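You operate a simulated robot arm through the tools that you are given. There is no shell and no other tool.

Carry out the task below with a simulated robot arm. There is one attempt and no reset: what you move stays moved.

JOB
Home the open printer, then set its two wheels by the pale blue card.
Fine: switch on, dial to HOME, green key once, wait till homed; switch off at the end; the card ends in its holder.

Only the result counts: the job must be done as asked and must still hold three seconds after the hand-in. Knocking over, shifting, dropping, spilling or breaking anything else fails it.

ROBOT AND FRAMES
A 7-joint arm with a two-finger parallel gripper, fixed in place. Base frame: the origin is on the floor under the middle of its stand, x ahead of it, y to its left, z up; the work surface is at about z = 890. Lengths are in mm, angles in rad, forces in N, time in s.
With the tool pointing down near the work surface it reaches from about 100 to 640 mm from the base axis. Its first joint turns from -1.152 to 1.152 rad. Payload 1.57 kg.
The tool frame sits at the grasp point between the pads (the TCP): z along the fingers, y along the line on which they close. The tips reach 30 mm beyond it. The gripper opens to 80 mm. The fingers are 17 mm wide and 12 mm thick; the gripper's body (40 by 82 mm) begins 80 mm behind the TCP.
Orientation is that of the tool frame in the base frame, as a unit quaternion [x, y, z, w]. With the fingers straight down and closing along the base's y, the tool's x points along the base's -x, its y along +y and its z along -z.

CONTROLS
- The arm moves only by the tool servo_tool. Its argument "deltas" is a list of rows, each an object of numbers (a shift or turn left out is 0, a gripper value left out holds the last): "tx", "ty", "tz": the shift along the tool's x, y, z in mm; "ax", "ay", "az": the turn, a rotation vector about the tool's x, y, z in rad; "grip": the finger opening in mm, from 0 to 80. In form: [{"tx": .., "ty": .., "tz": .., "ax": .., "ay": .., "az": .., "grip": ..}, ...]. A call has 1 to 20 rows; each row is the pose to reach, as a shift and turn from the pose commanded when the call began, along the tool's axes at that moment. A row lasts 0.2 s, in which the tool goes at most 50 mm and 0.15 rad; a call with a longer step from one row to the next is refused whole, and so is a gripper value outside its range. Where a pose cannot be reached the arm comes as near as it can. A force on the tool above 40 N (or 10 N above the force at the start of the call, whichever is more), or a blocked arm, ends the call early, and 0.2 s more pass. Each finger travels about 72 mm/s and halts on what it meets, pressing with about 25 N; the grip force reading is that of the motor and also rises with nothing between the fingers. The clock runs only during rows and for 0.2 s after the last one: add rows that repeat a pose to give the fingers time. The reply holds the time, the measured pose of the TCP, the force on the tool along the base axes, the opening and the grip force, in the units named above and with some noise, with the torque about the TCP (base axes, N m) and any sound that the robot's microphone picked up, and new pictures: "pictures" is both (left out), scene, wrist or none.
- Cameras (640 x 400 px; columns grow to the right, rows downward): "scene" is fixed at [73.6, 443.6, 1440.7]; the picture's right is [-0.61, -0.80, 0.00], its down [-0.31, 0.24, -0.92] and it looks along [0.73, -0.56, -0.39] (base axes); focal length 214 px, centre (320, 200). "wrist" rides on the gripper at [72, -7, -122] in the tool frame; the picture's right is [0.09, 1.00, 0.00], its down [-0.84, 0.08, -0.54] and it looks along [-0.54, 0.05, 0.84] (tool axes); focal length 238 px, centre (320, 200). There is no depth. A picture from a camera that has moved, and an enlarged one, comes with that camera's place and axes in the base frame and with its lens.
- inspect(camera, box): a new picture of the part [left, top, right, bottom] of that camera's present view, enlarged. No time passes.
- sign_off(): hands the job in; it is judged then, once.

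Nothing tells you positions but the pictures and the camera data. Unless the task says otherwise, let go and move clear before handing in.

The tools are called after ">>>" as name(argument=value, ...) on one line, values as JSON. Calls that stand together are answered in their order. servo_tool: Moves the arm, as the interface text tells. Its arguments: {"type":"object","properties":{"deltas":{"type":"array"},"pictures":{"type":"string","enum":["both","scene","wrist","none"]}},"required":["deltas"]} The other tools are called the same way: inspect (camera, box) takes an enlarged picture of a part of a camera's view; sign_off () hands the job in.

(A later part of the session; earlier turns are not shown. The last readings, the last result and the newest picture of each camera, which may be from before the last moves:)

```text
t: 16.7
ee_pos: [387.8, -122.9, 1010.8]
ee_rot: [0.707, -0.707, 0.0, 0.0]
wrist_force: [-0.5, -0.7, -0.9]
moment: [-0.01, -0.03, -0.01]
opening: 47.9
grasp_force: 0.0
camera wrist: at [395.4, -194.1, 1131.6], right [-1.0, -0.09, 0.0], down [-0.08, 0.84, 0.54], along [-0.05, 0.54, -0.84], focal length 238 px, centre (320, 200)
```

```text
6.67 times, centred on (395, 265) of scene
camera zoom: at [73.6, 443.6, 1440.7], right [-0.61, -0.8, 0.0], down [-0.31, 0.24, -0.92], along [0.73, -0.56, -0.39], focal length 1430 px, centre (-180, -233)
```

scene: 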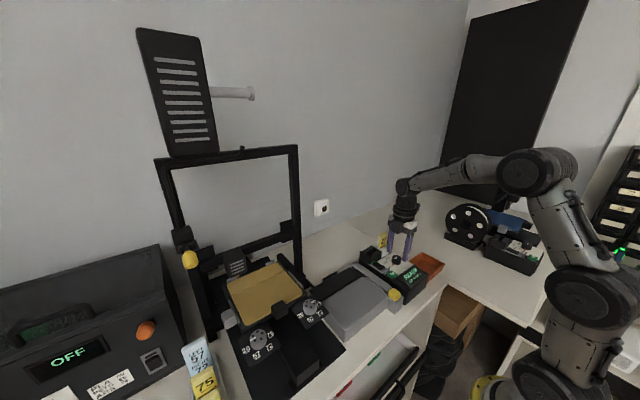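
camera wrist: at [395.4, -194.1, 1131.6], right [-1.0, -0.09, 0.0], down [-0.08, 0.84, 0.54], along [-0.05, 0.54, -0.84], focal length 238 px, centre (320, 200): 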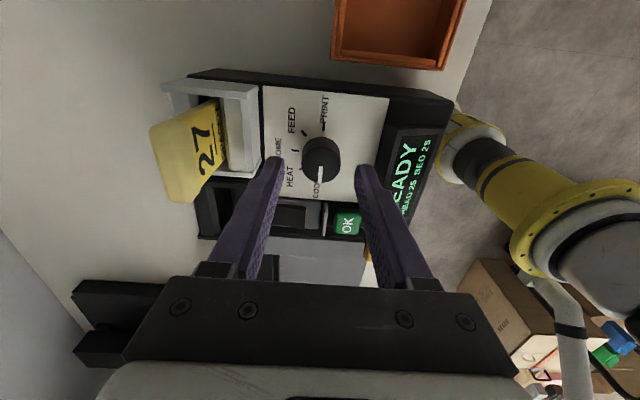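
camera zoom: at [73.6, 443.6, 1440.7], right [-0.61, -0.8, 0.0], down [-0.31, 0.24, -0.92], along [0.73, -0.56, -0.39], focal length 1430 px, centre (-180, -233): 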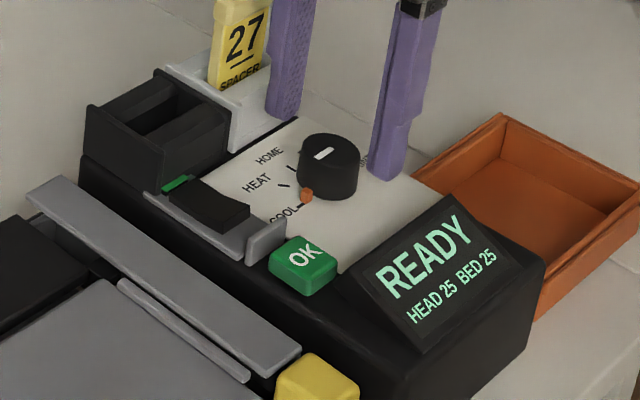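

Alignment is good. I'll descend to grip height and close on the dial.

>>> servo_tool(deltas=[{"tx": 1.5, "tz": 10, "grip": 48}, {"tx": 1.5, "tz": 22, "grip": 48}, {"tx": 1.5, "tz": 22, "grip": 48}, {"tx": 1.5, "tz": 22, "grip": 36}, {"tx": 1.5, "tz": 22, "grip": 30}, {"tx": 1.5, "tz": 22, "grip": 20}, {"tx": 1.5, "tz": 22, "grip": 20}], pictures="both")

>>> inspect(camera="wrist", box=[220, 60, 420, 240])

>>> inspect(camera="scene", box=[365, 235, 425, 295])

```text
t: 18.3
ee_pos: [387.1, -125.0, 989.5]
ee_rot: [0.707, -0.707, 0.001, -0.001]
wrist_force: [12.6, -0.4, -5.5]
moment: [-0.04, 0.06, -0.06]
opening: 29.7
grasp_force: 39.7
camera wrist: at [394.3, -196.8, 1110.0], right [-1.0, -0.09, 0.0], down [-0.08, 0.84, 0.54], along [-0.05, 0.54, -0.84], focal length 238 px, centre (320, 200)
```

scene: 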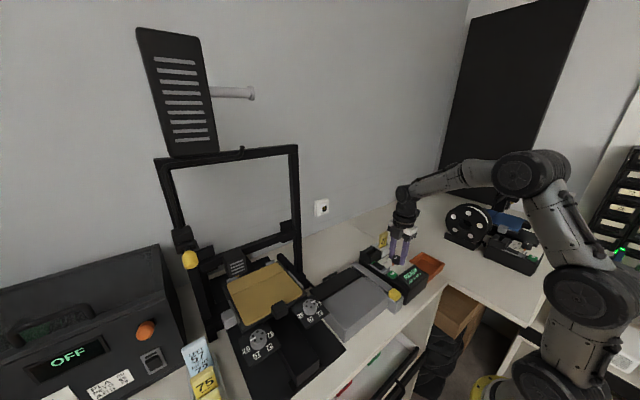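
wrist: 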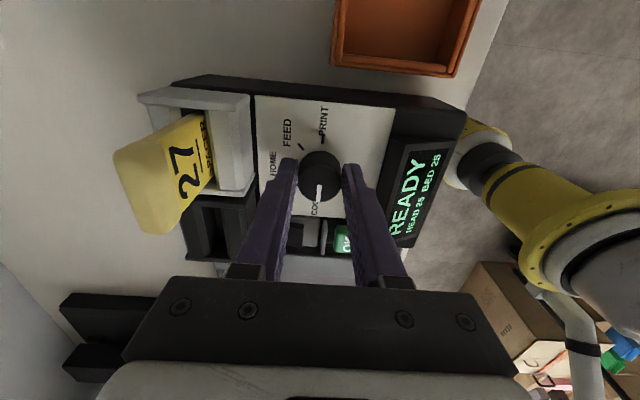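

```text
2.22 times, centred on (320, 150) of wrist
camera zoom: at [394.3, -196.8, 1110.0], right [-1.0, -0.09, 0.0], down [-0.08, 0.84, 0.54], along [-0.05, 0.54, -0.84], focal length 530 px, centre (320, 311)
```

zoom: 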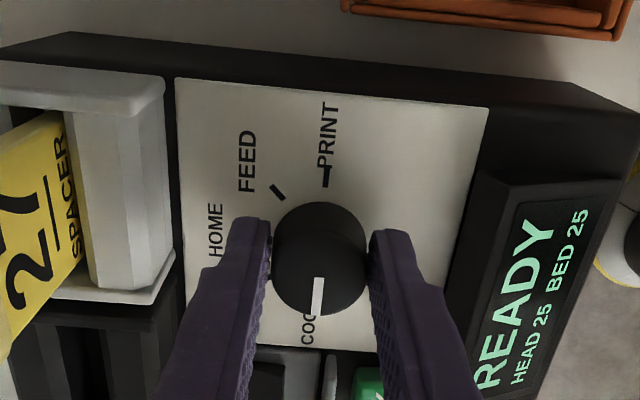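

```text
6.67 times, centred on (395, 265) of scene
camera zoom: at [74.0, 443.6, 1440.7], right [-0.61, -0.8, 0.0], down [-0.31, 0.24, -0.92], along [0.73, -0.56, -0.39], focal length 1430 px, centre (-180, -233)
```

zoom: 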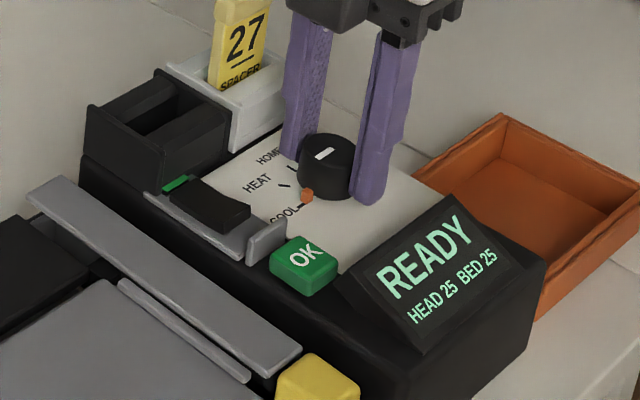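

The fingers are touching, with a 12.6 N sideways load. I'll shift about 1 mm to centre the grip and let it settle.

>>> servo_tool(deltas=[{"ty": -1.0, "grip": 20}, {"ty": -1.5, "grip": 20}, {"ty": -1.5, "grip": 20}], pictures="wrist")

>>> inspect(camera="wrist", box=[220, 60, 420, 240])

```text
t: 19.1
ee_pos: [388.0, -124.8, 988.5]
ee_rot: [0.707, -0.707, -0.001, 0.0]
wrist_force: [-0.9, 2.4, 0.3]
moment: [-0.18, -0.41, 0.01]
opening: 29.7
grasp_force: 39.2
camera wrist: at [395.0, -196.9, 1109.9], right [-1.0, -0.09, 0.0], down [-0.08, 0.84, 0.54], along [-0.05, 0.54, -0.84], focal length 238 px, centre (320, 200)
```

wrist: 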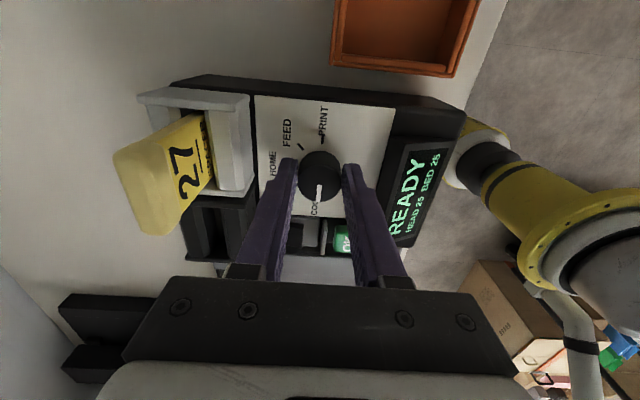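

```text
2.22 times, centred on (320, 150) of wrist
camera zoom: at [395.0, -196.9, 1109.9], right [-1.0, -0.09, 0.0], down [-0.08, 0.84, 0.54], along [-0.05, 0.54, -0.84], focal length 530 px, centre (320, 311)
```

zoom: 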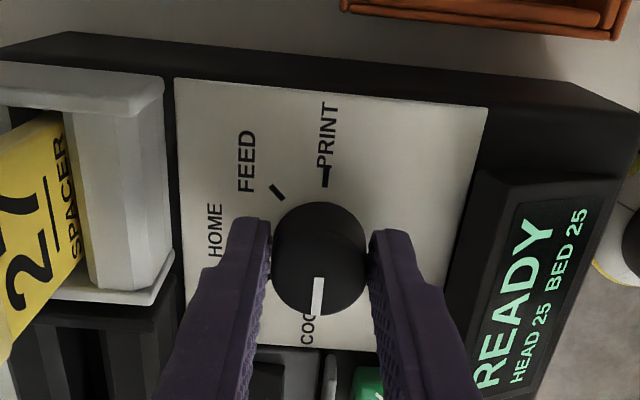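

The grip is balanced. I'll turn the dial clockwise (from above) partway and check that it follows.

>>> servo_tool(deltas=[{"az": 0.12, "grip": 20}, {"az": 0.24, "grip": 20}, {"az": 0.36, "grip": 20}, {"az": 0.48, "grip": 20}, {"az": 0.6, "grip": 20}, {"az": 0.7, "grip": 20}, {"az": 0.785, "grip": 20}], pictures="wrist")

>>> inspect(camera="wrist", box=[220, 60, 420, 240])

>>> inspect(camera="scene", box=[365, 235, 425, 295])

```text
t: 20.7
ee_pos: [386.5, -124.3, 989.2]
ee_rot: [-0.381, 0.924, 0.0, -0.002]
wrist_force: [-24.3, 0.2, 10.1]
moment: [0.11, -0.39, 0.07]
opening: 29.7
grasp_force: 39.3
camera wrist: at [341.1, -179.8, 1110.1], right [-0.77, 0.64, 0.0], down [0.54, 0.65, 0.54], along [0.34, 0.42, -0.84], focal length 238 px, centre (320, 200)
```

wrist: 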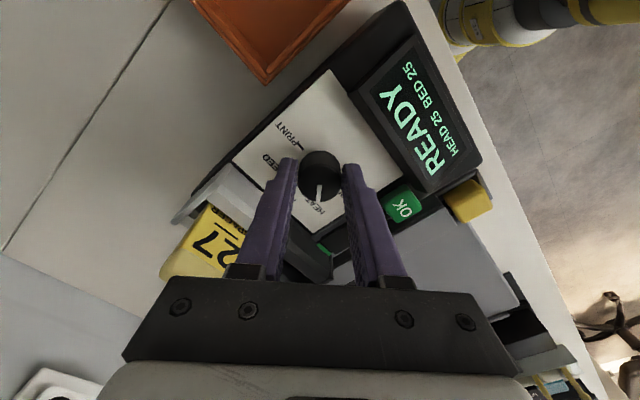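

```text
2.22 times, centred on (320, 150) of wrist
camera zoom: at [341.1, -179.8, 1110.1], right [-0.77, 0.64, 0.0], down [0.54, 0.65, 0.54], along [0.34, 0.42, -0.84], focal length 530 px, centre (320, 311)
```

zoom: 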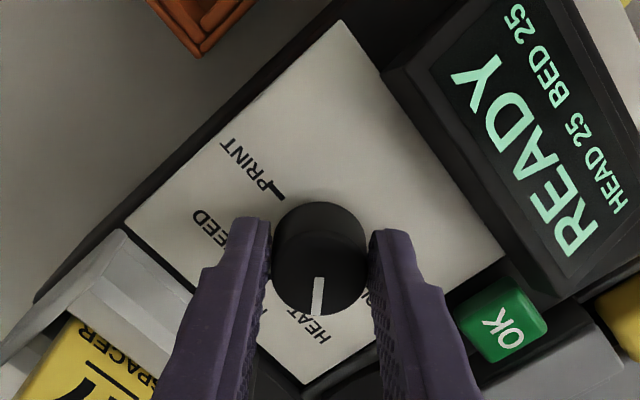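

```text
6.67 times, centred on (395, 265) of scene
camera zoom: at [72.7, 443.6, 1440.7], right [-0.61, -0.8, 0.0], down [-0.31, 0.24, -0.92], along [0.73, -0.56, -0.39], focal length 1430 px, centre (-180, -233)
```

zoom: 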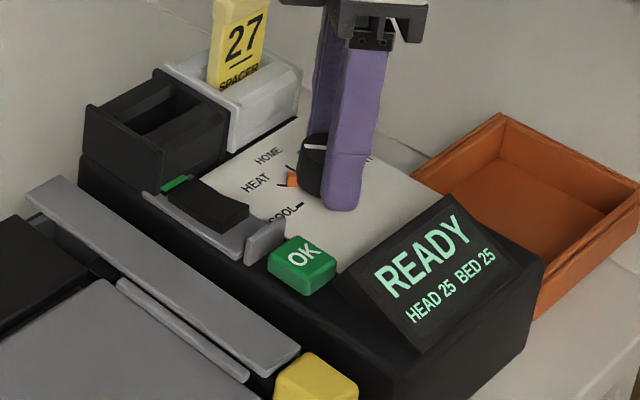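

The dial follows and now points at HEAT. A side load of 24 N has built up, so I'll relieve it before turning the rest of the way to HOME.

>>> servo_tool(deltas=[{"tx": 1.0, "ty": 1.0, "grip": 20}, {"tx": 1.7, "ty": 1.7, "grip": 20}, {"tx": 1.7, "ty": 1.7, "grip": 20}], pictures="none")

```text
t: 21.5
ee_pos: [386.7, -123.8, 988.4]
ee_rot: [-0.383, 0.924, 0.001, 0.001]
wrist_force: [-6.3, 10.2, 1.4]
moment: [-0.63, 0.5, 0.03]
opening: 29.6
grasp_force: 39.1
```

>>> servo_tool(deltas=[{"az": 0.12, "ty": 0.3, "grip": 20}, {"az": 0.24, "grip": 20}, {"az": 0.36, "grip": 20}, {"az": 0.4, "grip": 20}], pictures="none")

```text
t: 22.5
ee_pos: [385.7, -124.5, 989.0]
ee_rot: [-0.19, 0.982, 0.001, -0.001]
wrist_force: [-5.2, 19.7, -10.3]
moment: [0.34, -0.93, 0.03]
opening: 29.8
grasp_force: 39.1
```

>>> servo_tool(deltas=[{"tx": -0.7, "ty": 1.8, "grip": 20}, {"tx": -0.7, "ty": 1.8, "az": 0.1, "grip": 20}, {"tx": -0.7, "ty": 1.8, "az": 0.2, "grip": 20}, {"tx": -0.7, "ty": 1.8, "az": 0.3, "grip": 20}, {"tx": -0.7, "ty": 1.8, "az": 0.385, "grip": 20}, {"tx": -0.7, "ty": 1.8, "az": 0.385, "grip": 20}], pictures="wrist")

>>> inspect(camera="wrist", box=[220, 60, 420, 240])

>>> inspect(camera="scene", box=[365, 235, 425, 295])

```text
t: 23.9
ee_pos: [385.5, -123.4, 988.3]
ee_rot: [0.0, 1.0, 0.001, -0.001]
wrist_force: [-17.6, -1.6, -1.7]
moment: [0.24, 0.09, -0.01]
opening: 29.5
grasp_force: 39.3
camera wrist: at [314.6, -129.5, 1110.1], right [-0.09, 1.0, 0.0], down [0.84, 0.08, 0.54], along [0.54, 0.05, -0.84], focal length 238 px, centre (320, 200)
```

wrist: 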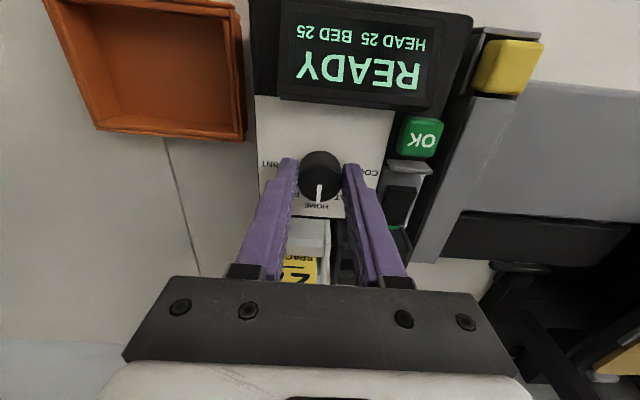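

```text
2.22 times, centred on (320, 150) of wrist
camera zoom: at [314.6, -129.5, 1110.1], right [-0.09, 1.0, 0.0], down [0.84, 0.08, 0.54], along [0.54, 0.05, -0.84], focal length 530 px, centre (320, 311)
```

zoom: 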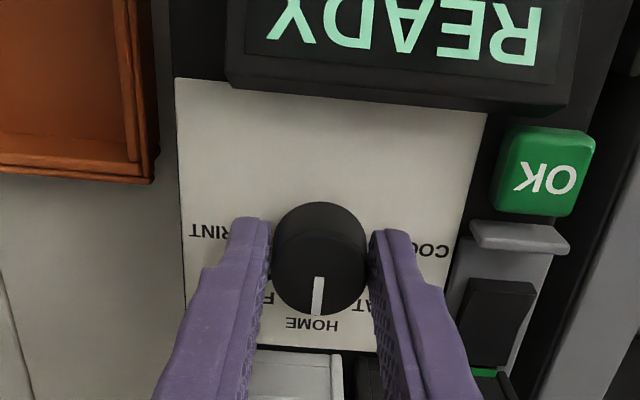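

```text
6.67 times, centred on (395, 265) of scene
camera zoom: at [73.1, 443.5, 1440.7], right [-0.61, -0.8, 0.0], down [-0.31, 0.24, -0.92], along [0.73, -0.56, -0.39], focal length 1430 px, centre (-180, -233)
```

zoom: 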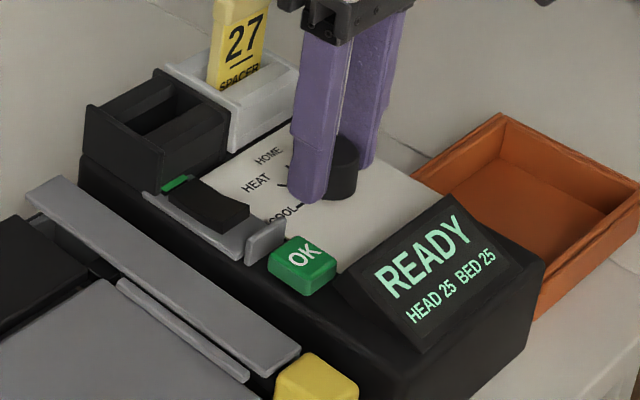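

The pointer is at HOME. I'll relieve the load, open, and lift straight off.

>>> servo_tool(deltas=[{"tx": 1.5, "grip": 20}, {"tx": 1.5, "grip": 34}, {"tx": 1.5, "grip": 46}, {"tx": 1.5, "grip": 46}, {"tx": 1.5, "tz": -25, "grip": 46}, {"tx": 1.5, "tz": -60, "grip": 46}, {"tx": 1.5, "tz": -80, "grip": 46}, {"tx": 1.5, "tz": -80, "grip": 46}], pictures="both")

>>> inspect(camera="wrist", box=[220, 20, 420, 200])

>>> inspect(camera="scene", box=[365, 235, 425, 295])

```text
t: 25.7
ee_pos: [384.7, -120.8, 1065.9]
ee_rot: [0.0, 1.0, 0.0, 0.0]
wrist_force: [-0.4, -0.6, 0.2]
moment: [-0.01, -0.01, 0.02]
opening: 46.2
grasp_force: 0.0
camera wrist: at [312.8, -128.2, 1187.7], right [-0.09, 1.0, 0.0], down [0.84, 0.08, 0.54], along [0.54, 0.05, -0.84], focal length 238 px, centre (320, 200)
```

scene: 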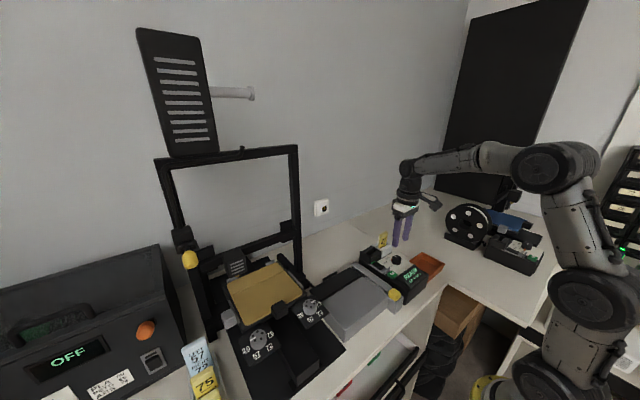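
wrist: 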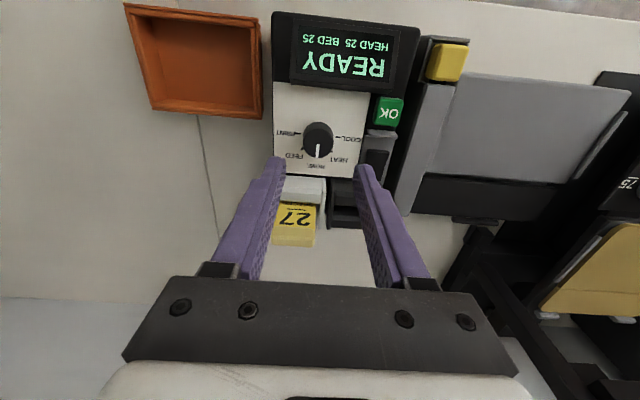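

```text
2.22 times, centred on (320, 110) of wrist
camera zoom: at [312.8, -128.2, 1187.7], right [-0.09, 1.0, 0.0], down [0.84, 0.08, 0.54], along [0.54, 0.05, -0.84], focal length 530 px, centre (320, 400)
```

zoom: 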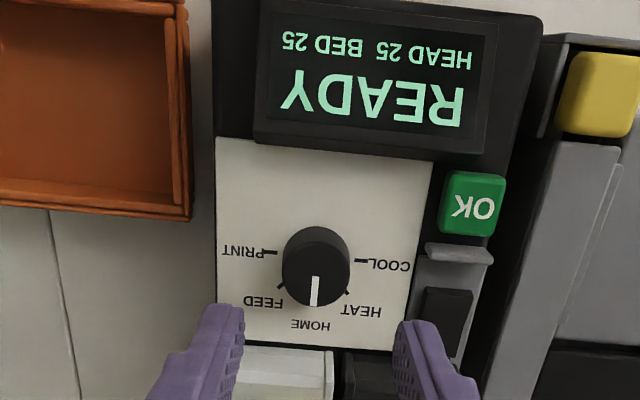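

```text
6.67 times, centred on (395, 265) of scene
camera zoom: at [73.6, 443.6, 1440.7], right [-0.61, -0.8, 0.0], down [-0.31, 0.24, -0.92], along [0.73, -0.56, -0.39], focal length 1430 px, centre (-180, -233)
```

zoom: 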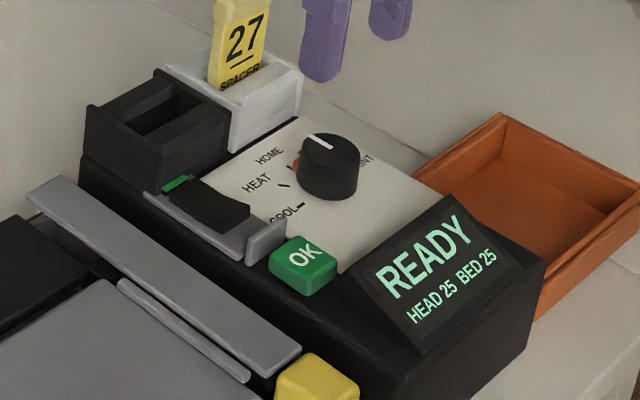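

The dial sits at HOME. Before pressing OK I'll check the other equipment and the printer area for anything in the way.

>>> inspect(camera="scene", box=[430, 180, 560, 290])

>>> inspect(camera="scene", box=[140, 130, 320, 310])

>>> inspect(camera="scene", box=[290, 230, 420, 360])

>>> inspect(camera="scene", box=[0, 300, 160, 400])

```text
3.64 times, centred on (495, 235) of scene
camera zoom: at [73.6, 443.6, 1440.7], right [-0.61, -0.8, 0.0], down [-0.31, 0.24, -0.92], along [0.73, -0.56, -0.39], focal length 780 px, centre (-316, 73)
```

zoom: 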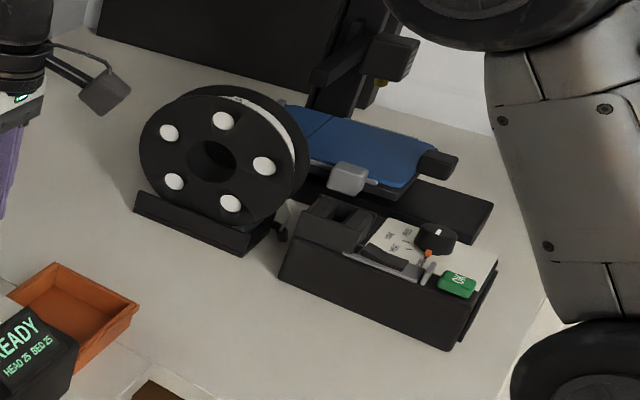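

```text
2.22 times, centred on (230, 220) of scene
camera zoom: at [73.6, 443.6, 1440.7], right [-0.61, -0.8, 0.0], down [-0.31, 0.24, -0.92], along [0.73, -0.56, -0.39], focal length 477 px, centre (520, 156)
```

zoom: 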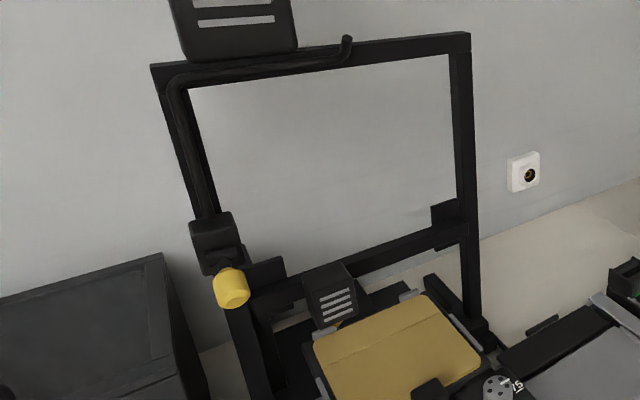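

```text
3.08 times, centred on (355, 295) of scene
camera zoom: at [73.6, 443.6, 1440.7], right [-0.61, -0.8, 0.0], down [-0.31, 0.24, -0.92], along [0.73, -0.56, -0.39], focal length 660 px, centre (212, -92)
```

zoom: 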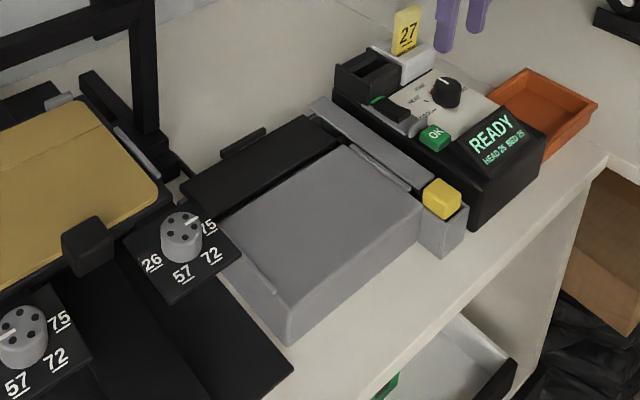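

```text
4.00 times, centred on (80, 350) of scene
camera zoom: at [73.6, 443.6, 1440.7], right [-0.61, -0.8, 0.0], down [-0.31, 0.24, -0.92], along [0.73, -0.56, -0.39], focal length 858 px, centre (1280, -400)
```

zoom: 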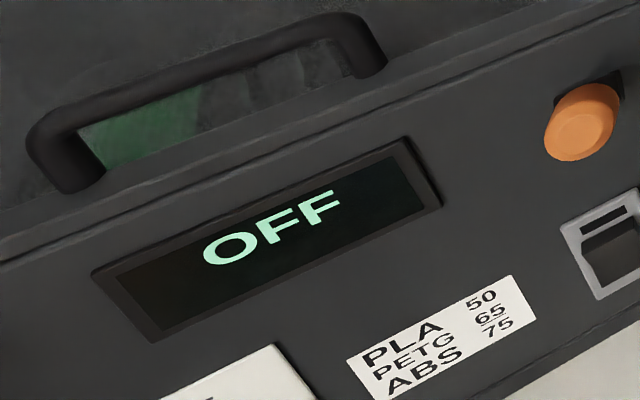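

There's a second printer with a blue bed and its own control box on the right. I need to be sure which one is "the open printer" before pressing OK, so I'll look closer.

>>> inspect(camera="scene", box=[485, 170, 555, 280])

>>> servo_tool(deltas=[{"tz": -40, "tx": 15, "ty": -25}, {"tz": -80, "tx": 30, "ty": -50}, {"tz": -110, "tx": 40, "ty": -80}, {"tz": -130, "tx": 50, "ty": -115}, {"tz": -140, "tx": 50, "ty": -150}, {"tz": -140, "tx": 50, "ty": -180}, {"tz": -140, "tx": 50, "ty": -180}], pictures="wrist")

```text
3.64 times, centred on (520, 225) of scene
camera zoom: at [73.6, 443.6, 1440.7], right [-0.61, -0.8, 0.0], down [-0.31, 0.24, -0.92], along [0.73, -0.56, -0.39], focal length 780 px, centre (-407, 109)
```

zoom: 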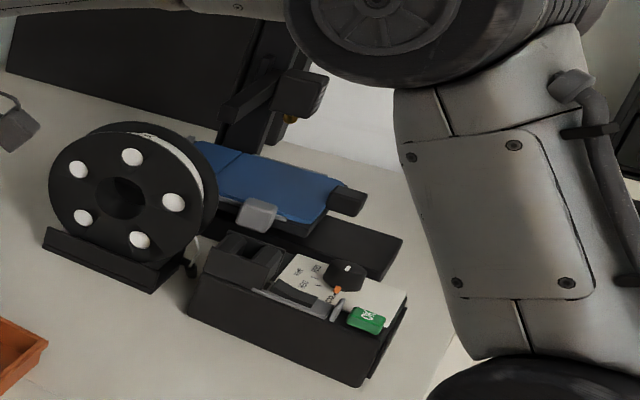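

```text
t: 27.3
ee_pos: [334.6, -300.6, 1207.5]
ee_rot: [0.0, 1.0, 0.001, 0.001]
wrist_force: [0.1, -1.2, 0.3]
moment: [-0.04, 0.0, 0.0]
opening: 46.0
grasp_force: 0.0
camera wrist: at [263.4, -306.1, 1328.5], right [-0.09, 1.0, 0.0], down [0.84, 0.08, 0.54], along [0.54, 0.05, -0.84], focal length 238 px, centre (320, 200)
```

wrist: 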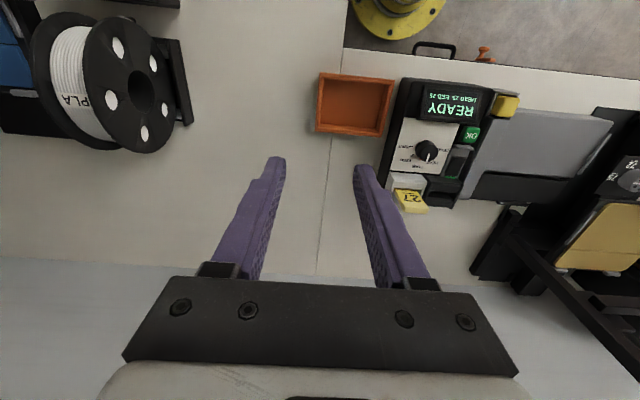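

I'll turn the hand so the wrist camera looks toward the blue-bed printer.

>>> servo_tool(deltas=[{"az": 0.14}, {"az": 0.28}, {"az": 0.42}, {"az": 0.56}, {"az": 0.7}, {"az": 0.84}, {"az": 0.98}, {"az": 1.12}, {"az": 1.26}, {"az": 1.4}, {"az": 1.54}, {"az": 1.571}], pictures="wrist")

>>> inspect(camera="wrist", box=[120, 0, 520, 200])

```text
t: 29.9
ee_pos: [335.6, -302.9, 1209.4]
ee_rot: [0.708, 0.706, 0.0, -0.001]
wrist_force: [-0.4, 0.2, 0.1]
moment: [0.0, 0.01, 0.0]
opening: 46.0
grasp_force: 0.1
camera wrist: at [329.0, -230.8, 1330.3], right [1.0, 0.09, 0.0], down [0.08, -0.84, 0.54], along [0.05, -0.54, -0.84], focal length 238 px, centre (320, 200)
```

wrist: 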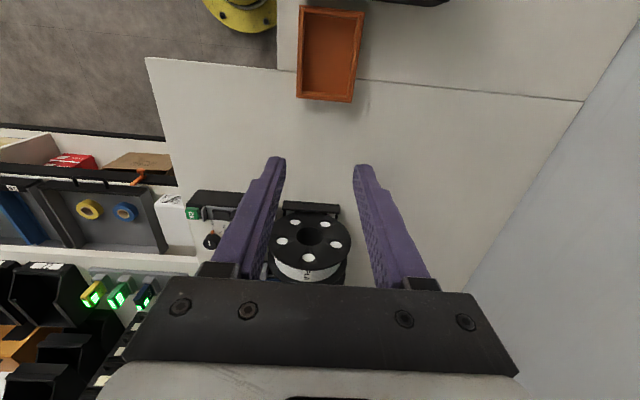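

```text
1.60 times, centred on (320, 100) of wrist
camera zoom: at [329.0, -230.8, 1330.3], right [1.0, 0.09, 0.0], down [0.08, -0.84, 0.54], along [0.05, -0.54, -0.84], focal length 381 px, centre (320, 360)
```

zoom: 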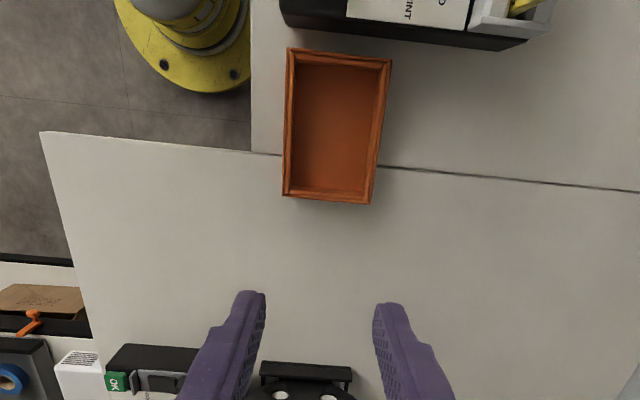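

The blue printer's controls are around (105, -525), outside my joint range and away from the blue card. The open printer with the labelled wheels must be the gold-bed one. I'll go back with the fingers closed, above the green OK key at about (357, -63).

>>> servo_tool(deltas=[{"tx": 20, "ty": 2, "tz": 10, "az": -0.14, "grip": 0}, {"tx": 40, "ty": 4, "tz": 20, "az": -0.28, "grip": 0}, {"tx": 60, "ty": 6, "tz": 30, "az": -0.42, "grip": 0}, {"tx": 80, "ty": 8, "tz": 40, "az": -0.56, "grip": 0}, {"tx": 100, "ty": 10, "tz": 50, "az": -0.7, "grip": 0}, {"tx": 120, "ty": 12, "tz": 60, "az": -0.84, "grip": 0}, {"tx": 140, "ty": 14, "tz": 70, "az": -0.98, "grip": 0}, {"tx": 160, "ty": 16, "tz": 80, "az": -1.12, "grip": 0}, {"tx": 180, "ty": 18, "tz": 90, "az": -1.26, "grip": 0}, {"tx": 200, "ty": 20, "tz": 100, "az": -1.4, "grip": 0}, {"tx": 220, "ty": 21, "tz": 110, "az": -1.54, "grip": 0}, {"tx": 240, "ty": 21, "tz": 130, "az": -1.571, "grip": 0}, {"tx": 240, "ty": 21, "tz": 160, "az": -1.571, "grip": 0}, {"tx": 240, "ty": 21, "tz": 175, "az": -1.571, "grip": 0}, {"tx": 240, "ty": 21, "tz": 175, "az": -1.571, "grip": 0}], pictures="both")

>>> inspect(camera="wrist", box=[240, 80, 400, 240])

>>> inspect(camera="scene", box=[365, 235, 425, 295])

```text
t: 33.1
ee_pos: [357.0, -61.7, 1034.6]
ee_rot: [0.0, 1.0, 0.001, 0.0]
wrist_force: [0.3, -0.3, -0.7]
moment: [-0.01, 0.0, -0.01]
opening: 0.2
grasp_force: 20.6
camera wrist: at [285.3, -68.4, 1155.2], right [-0.09, 1.0, 0.0], down [0.84, 0.08, 0.54], along [0.54, 0.05, -0.84], focal length 238 px, centre (320, 200)
```

scene: 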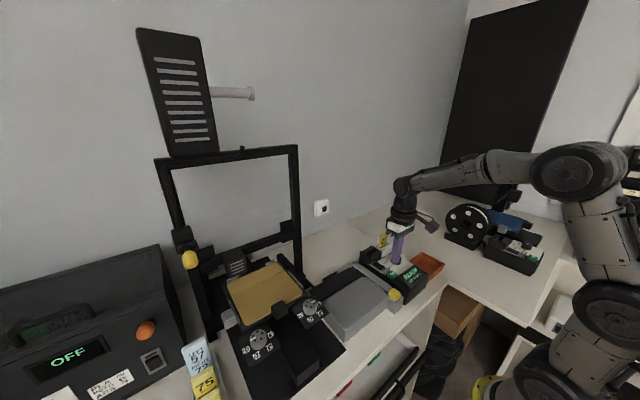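
wrist: 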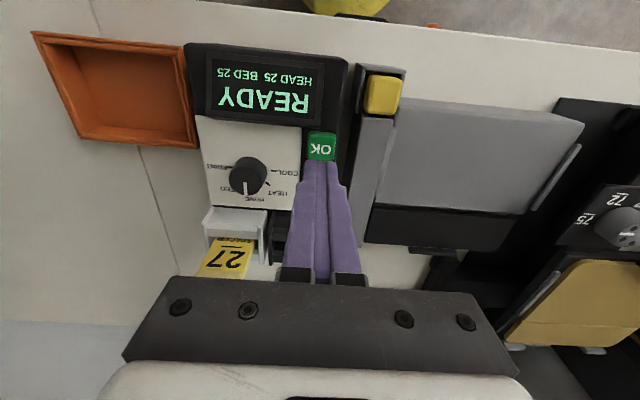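

```text
2.50 times, centred on (320, 160) of wrist
camera zoom: at [285.3, -68.4, 1155.2], right [-0.09, 1.0, 0.0], down [0.84, 0.08, 0.54], along [0.54, 0.05, -0.84], focal length 596 px, centre (320, 300)
```

zoom: 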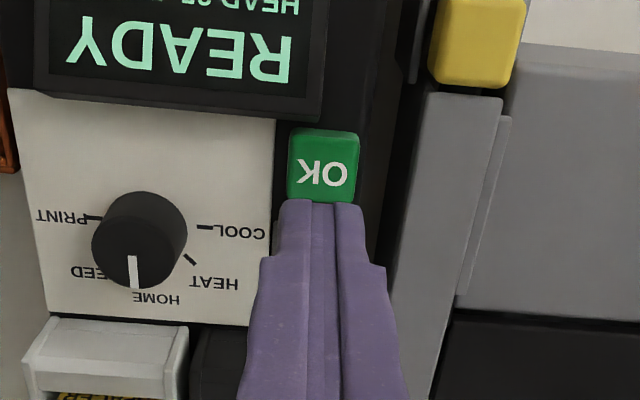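

```text
6.67 times, centred on (395, 265) of scene
camera zoom: at [73.6, 443.6, 1440.7], right [-0.61, -0.8, 0.0], down [-0.31, 0.24, -0.92], along [0.73, -0.56, -0.39], focal length 1430 px, centre (-180, -233)
```

zoom: 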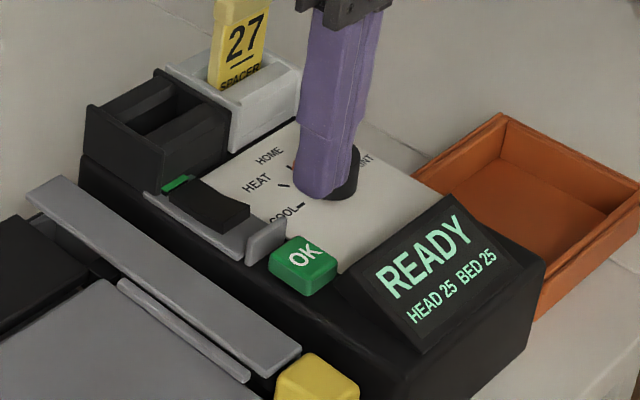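

Positioned over the key. I'll lower to just above it, then press gently.

>>> servo_tool(deltas=[{"ty": -1, "tz": 15, "grip": 0}, {"ty": -1, "tz": 28, "grip": 0}, {"ty": -1, "tz": 33, "grip": 0}, {"ty": -1, "tz": 33, "grip": 0}], pictures="wrist")

>>> inspect(camera="scene", box=[365, 235, 425, 295])

>>> inspect(camera="wrist", box=[260, 90, 380, 210])

```text
t: 34.1
ee_pos: [355.8, -63.6, 1002.8]
ee_rot: [0.0, 1.0, 0.0, 0.0]
wrist_force: [0.2, 0.2, 1.2]
moment: [-0.02, 0.0, -0.02]
opening: 0.0
grasp_force: 21.1
camera wrist: at [284.3, -70.4, 1121.7], right [-0.09, 1.0, 0.0], down [0.84, 0.08, 0.54], along [0.54, 0.05, -0.84], focal length 238 px, centre (320, 200)
```

wrist: 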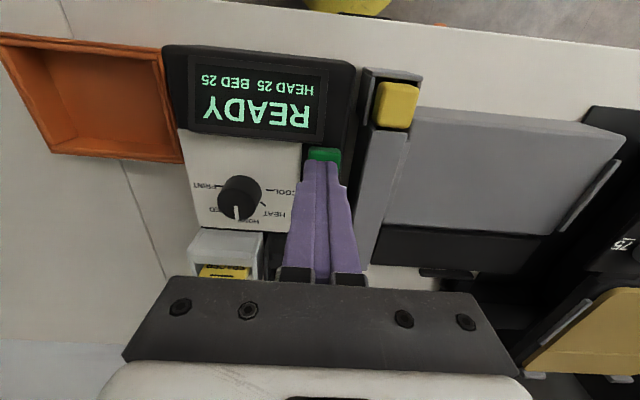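

```text
6.67 times, centred on (395, 265) of scene
camera zoom: at [73.6, 443.6, 1440.7], right [-0.61, -0.8, 0.0], down [-0.31, 0.24, -0.92], along [0.73, -0.56, -0.39], focal length 1430 px, centre (-180, -233)
```

zoom: 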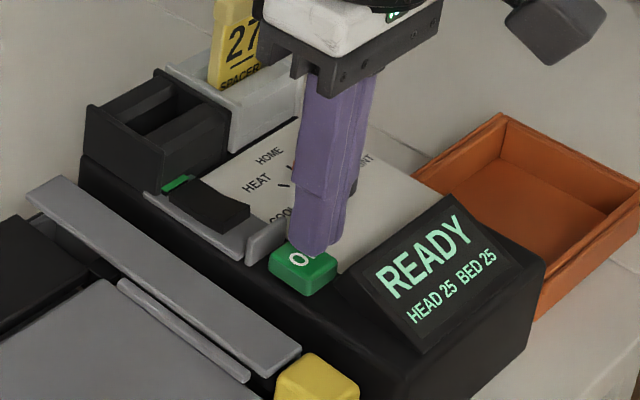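

```text
3.33 times, centred on (320, 150) of wrist
camera zoom: at [284.3, -70.4, 1121.7], right [-0.09, 1.0, 0.0], down [0.84, 0.08, 0.54], along [0.54, 0.05, -0.84], focal length 794 px, centre (320, 367)
```

zoom: 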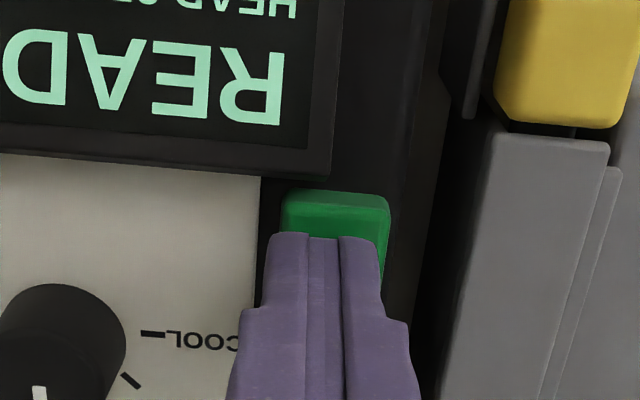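

>>> servo_tool(deltas=[{"ty": 1.5, "tz": 4, "grip": 0}, {"ty": 1.5, "tz": 7, "grip": 0}, {"ty": 1.5, "tz": 9, "grip": 0}, {"ty": 1.5, "tz": 10.5, "grip": 0}], pictures="none")

>>> inspect(camera="scene", box=[365, 235, 425, 295])

```text
t: 35.1
ee_pos: [356.5, -63.1, 990.1]
ee_rot: [0.0, 1.0, -0.001, 0.0]
wrist_force: [0.2, 1.1, 1.8]
moment: [0.04, -0.01, 0.0]
opening: 0.0
grasp_force: 21.1
heard: click
```

```text
6.67 times, centred on (395, 265) of scene
camera zoom: at [73.6, 443.6, 1440.7], right [-0.61, -0.8, 0.0], down [-0.31, 0.24, -0.92], along [0.73, -0.56, -0.39], focal length 1430 px, centre (-180, -233)
```

zoom: 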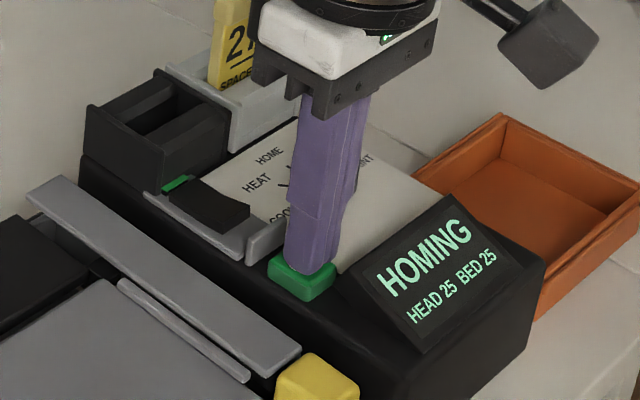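

The key clicked once and the display reads HOMING. I'll lift straight off and wait.

>>> servo_tool(deltas=[{"tz": -20, "grip": 0}, {"tz": -50, "grip": 0}, {"tz": -90, "grip": 0}, {"tz": -120, "grip": 0}, {"tz": -120, "grip": 0}, {"tz": -120, "grip": 0}, {"tz": -120, "grip": 0}, {"tz": -120, "grip": 0}, {"tz": -120, "grip": 0}, {"tz": -120, "grip": 0}], pictures="scene")

>>> inspect(camera="scene", box=[365, 235, 425, 295])

>>> inspect(camera="scene", box=[140, 200, 360, 400])

```text
t: 37.3
ee_pos: [357.0, -62.1, 1111.2]
ee_rot: [0.0, 1.0, 0.0, 0.0]
wrist_force: [0.3, 0.1, 0.1]
moment: [-0.02, 0.02, -0.05]
opening: 0.3
grasp_force: 21.4
```

scene: 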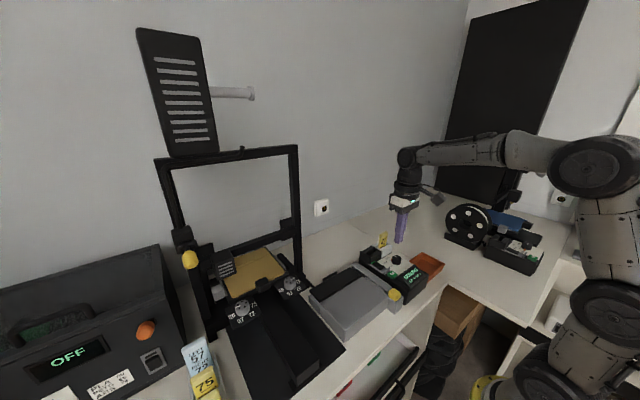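

```text
6.67 times, centred on (395, 265) of scene
camera zoom: at [73.6, 443.6, 1440.7], right [-0.61, -0.8, 0.0], down [-0.31, 0.24, -0.92], along [0.73, -0.56, -0.39], focal length 1430 px, centre (-180, -233)
```

zoom: 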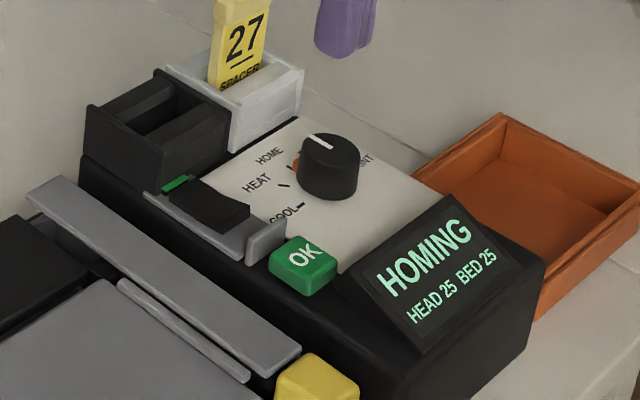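

```text
2.00 times, centred on (250, 300) of scene
camera zoom: at [73.6, 443.6, 1440.7], right [-0.61, -0.8, 0.0], down [-0.31, 0.24, -0.92], along [0.73, -0.56, -0.39], focal length 429 px, centre (460, 0)
```

zoom: 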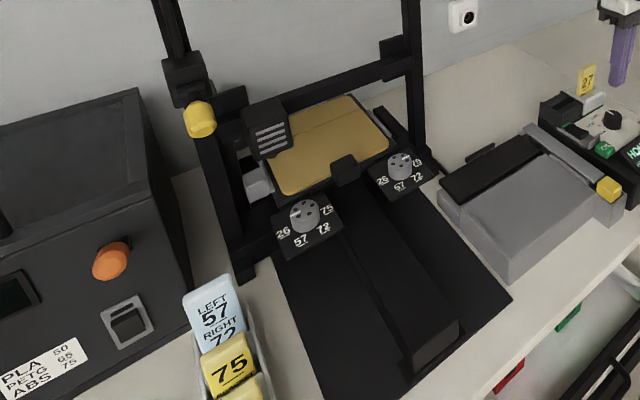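

The gold printer's bed is moving toward the back, so this is the right printer. I'll wait for homing to finish.

>>> servo_tool(deltas=[{"grip": 0}, {"grip": 0}, {"grip": 0}, {"grip": 0}, {"grip": 0}, {"grip": 0}, {"grip": 0}, {"grip": 0}, {"grip": 0}, {"grip": 0}, {"grip": 0}, {"grip": 0}, {"grip": 0}, {"grip": 0}, {"grip": 0}, {"grip": 0}, {"grip": 0}, {"grip": 0}, {"grip": 0}, {"grip": 0}], pictures="scene")

>>> inspect(camera="scene", box=[365, 235, 425, 295])

>>> inspect(camera="scene", box=[140, 200, 360, 400])

```text
t: 41.5
ee_pos: [358.2, -61.8, 1110.9]
ee_rot: [0.0, 1.0, 0.0, 0.0]
wrist_force: [-0.1, 0.1, 0.5]
moment: [-0.03, 0.01, -0.01]
opening: 0.0
grasp_force: 21.7
```

scene: 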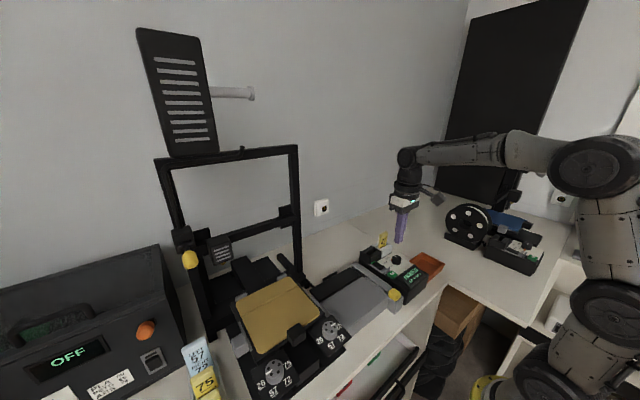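

```text
6.67 times, centred on (395, 265) of scene
camera zoom: at [73.6, 443.6, 1440.7], right [-0.61, -0.8, 0.0], down [-0.31, 0.24, -0.92], along [0.73, -0.56, -0.39], focal length 1430 px, centre (-180, -233)
```

zoom: 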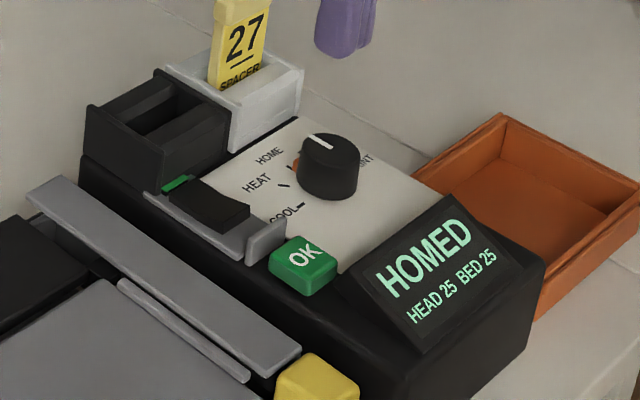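

```text
2.00 times, centred on (250, 300) of scene
camera zoom: at [73.6, 443.6, 1440.7], right [-0.61, -0.8, 0.0], down [-0.31, 0.24, -0.92], along [0.73, -0.56, -0.39], focal length 429 px, centre (460, 0)
```

zoom: 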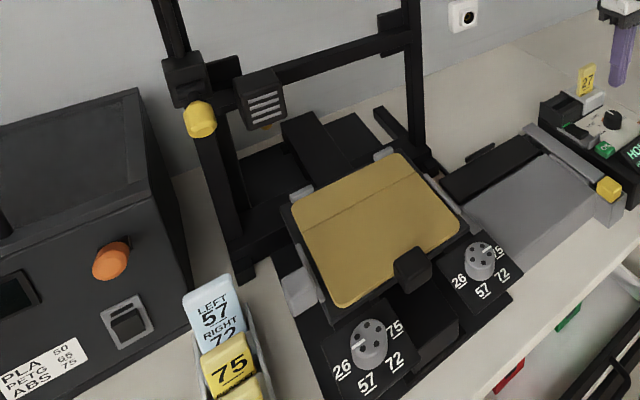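

HOMED. The bed has moved toward me, so the wheels are now near (322, 362) and (322, 224). I'll move above the right wheel for a close look.

>>> servo_tool(deltas=[{"tx": 4, "ty": 36, "tz": -10, "grip": 80}, {"tx": 9, "ty": 72, "tz": -10}, {"tx": 14, "ty": 108, "tz": -10}, {"tx": 18, "ty": 144, "tz": -10}, {"tx": 22, "ty": 180, "tz": -10}, {"tx": 27, "ty": 216, "tz": -10}, {"tx": 31, "ty": 252, "tz": -10}, {"tx": 35, "ty": 286, "tz": -10}, {"tx": 35, "ty": 286, "tz": 5}, {"tx": 35, "ty": 286, "tz": 5}], pictures="both")

>>> inspect(camera="wrist", box=[240, 80, 400, 240])

>>> inspect(camera="scene", box=[235, 300, 355, 400])

```text
t: 43.7
ee_pos: [319.4, 223.0, 1107.7]
ee_rot: [-0.001, 1.0, -0.001, 0.0]
wrist_force: [0.4, 0.7, 0.1]
moment: [0.01, -0.02, 0.01]
opening: 80.0
grasp_force: 0.0
camera wrist: at [248.5, 216.8, 1227.1], right [-0.09, 1.0, 0.0], down [0.84, 0.08, 0.54], along [0.54, 0.05, -0.84], focal length 238 px, centre (320, 200)
```

scene: 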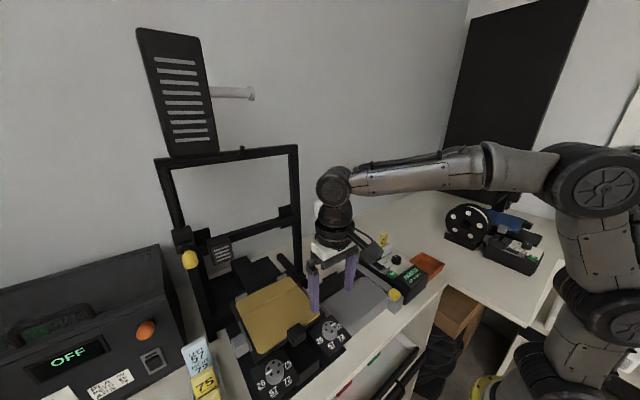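
wrist: 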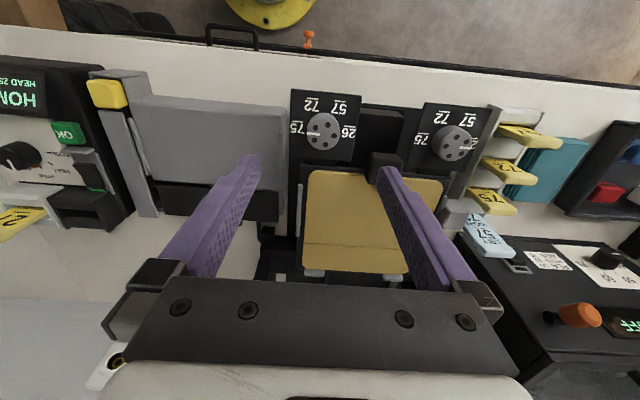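

```text
2.50 times, centred on (320, 160) of wrist
camera zoom: at [248.5, 216.8, 1227.1], right [-0.09, 1.0, 0.0], down [0.84, 0.08, 0.54], along [0.54, 0.05, -0.84], focal length 596 px, centre (320, 300)
```

zoom: 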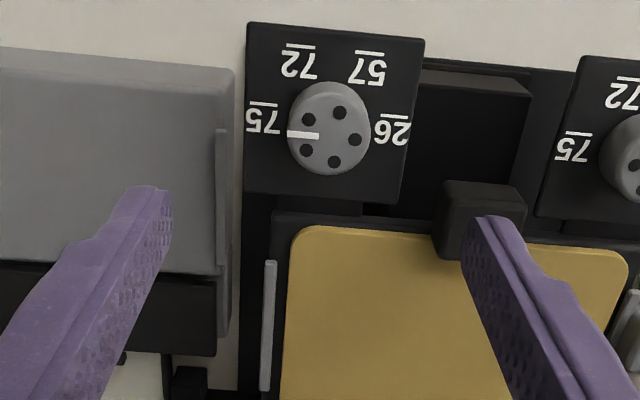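

```text
4.00 times, centred on (295, 350) of scene
camera zoom: at [73.6, 443.6, 1440.7], right [-0.61, -0.8, 0.0], down [-0.31, 0.24, -0.92], along [0.73, -0.56, -0.39], focal length 858 px, centre (420, -400)
```

zoom: 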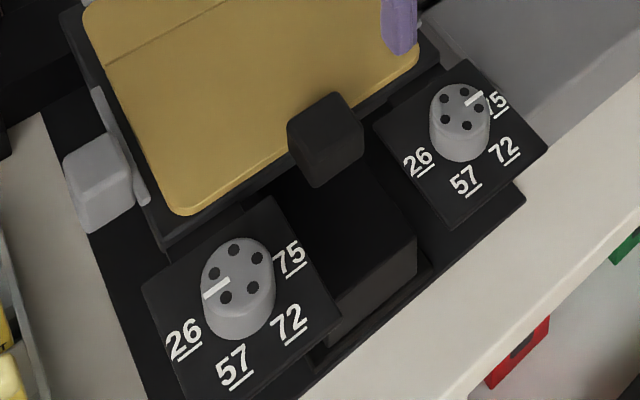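

The labels are spaced 60° apart (75, 72, 57, 26), and each wheel has a white pointer. The right wheel needs 60° clockwise from 75 to 72, and the left needs 60° counter-clockwise from 26 to 57. I'll pre-rotate and descend over the right wheel.

>>> servo_tool(deltas=[{"tz": 12, "ty": 1, "az": -0.13, "grip": 60}, {"tz": 24, "ty": 2, "az": -0.26, "grip": 46}, {"tz": 36, "ty": 3, "az": -0.39, "grip": 46}, {"tz": 46, "ty": 3, "az": -0.5236, "grip": 46}, {"tz": 46, "ty": 3, "az": -0.5236, "grip": 46}], pictures="both")

>>> inspect(camera="wrist", box=[240, 80, 400, 240])

>>> inspect(camera="scene", box=[290, 290, 360, 360])

```text
t: 44.9
ee_pos: [321.3, 227.3, 1061.4]
ee_rot: [-0.26, 0.966, 0.001, 0.0]
wrist_force: [0.2, -0.6, 0.6]
moment: [0.0, -0.02, 0.01]
opening: 45.9
grasp_force: 0.1
camera wrist: at [262.4, 185.6, 1181.5], right [-0.58, 0.81, 0.0], down [0.68, 0.49, 0.54], along [0.44, 0.31, -0.84], focal length 238 px, centre (320, 200)
```

scene: 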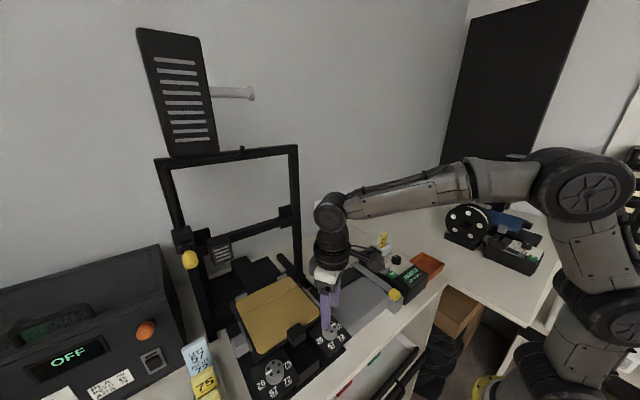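
wrist: 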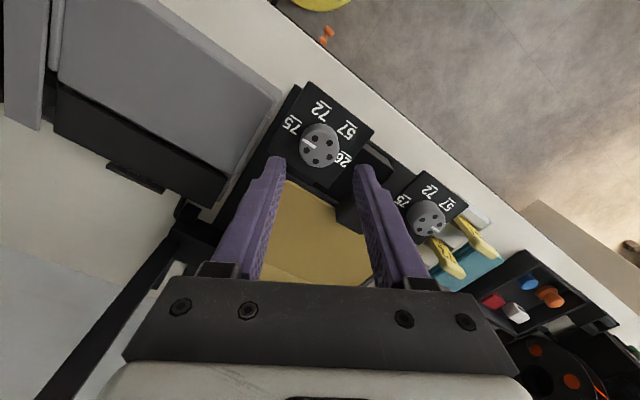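

```text
2.50 times, centred on (320, 160) of wrist
camera zoom: at [262.4, 185.6, 1181.5], right [-0.58, 0.81, 0.0], down [0.68, 0.49, 0.54], along [0.44, 0.31, -0.84], focal length 596 px, centre (320, 300)
```

zoom: 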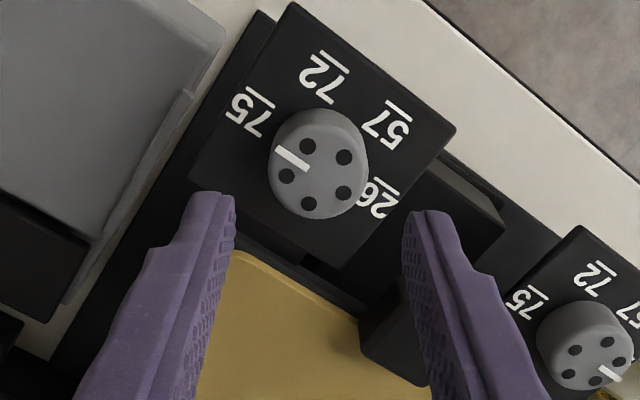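

```text
5.71 times, centred on (325, 325) of scene
camera zoom: at [73.6, 443.6, 1440.7], right [-0.61, -0.8, 0.0], down [-0.31, 0.24, -0.92], along [0.73, -0.56, -0.39], focal length 1226 px, centre (291, -514)
```

zoom: 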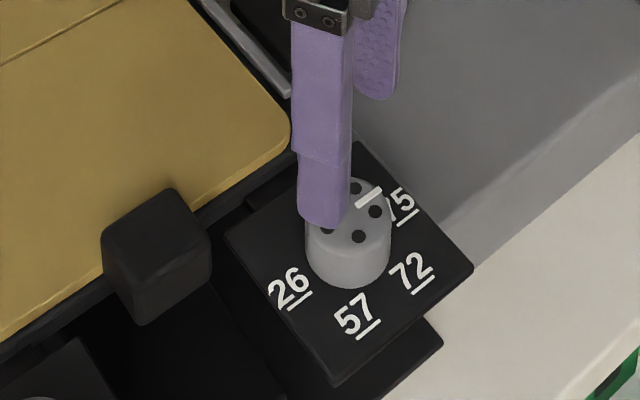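

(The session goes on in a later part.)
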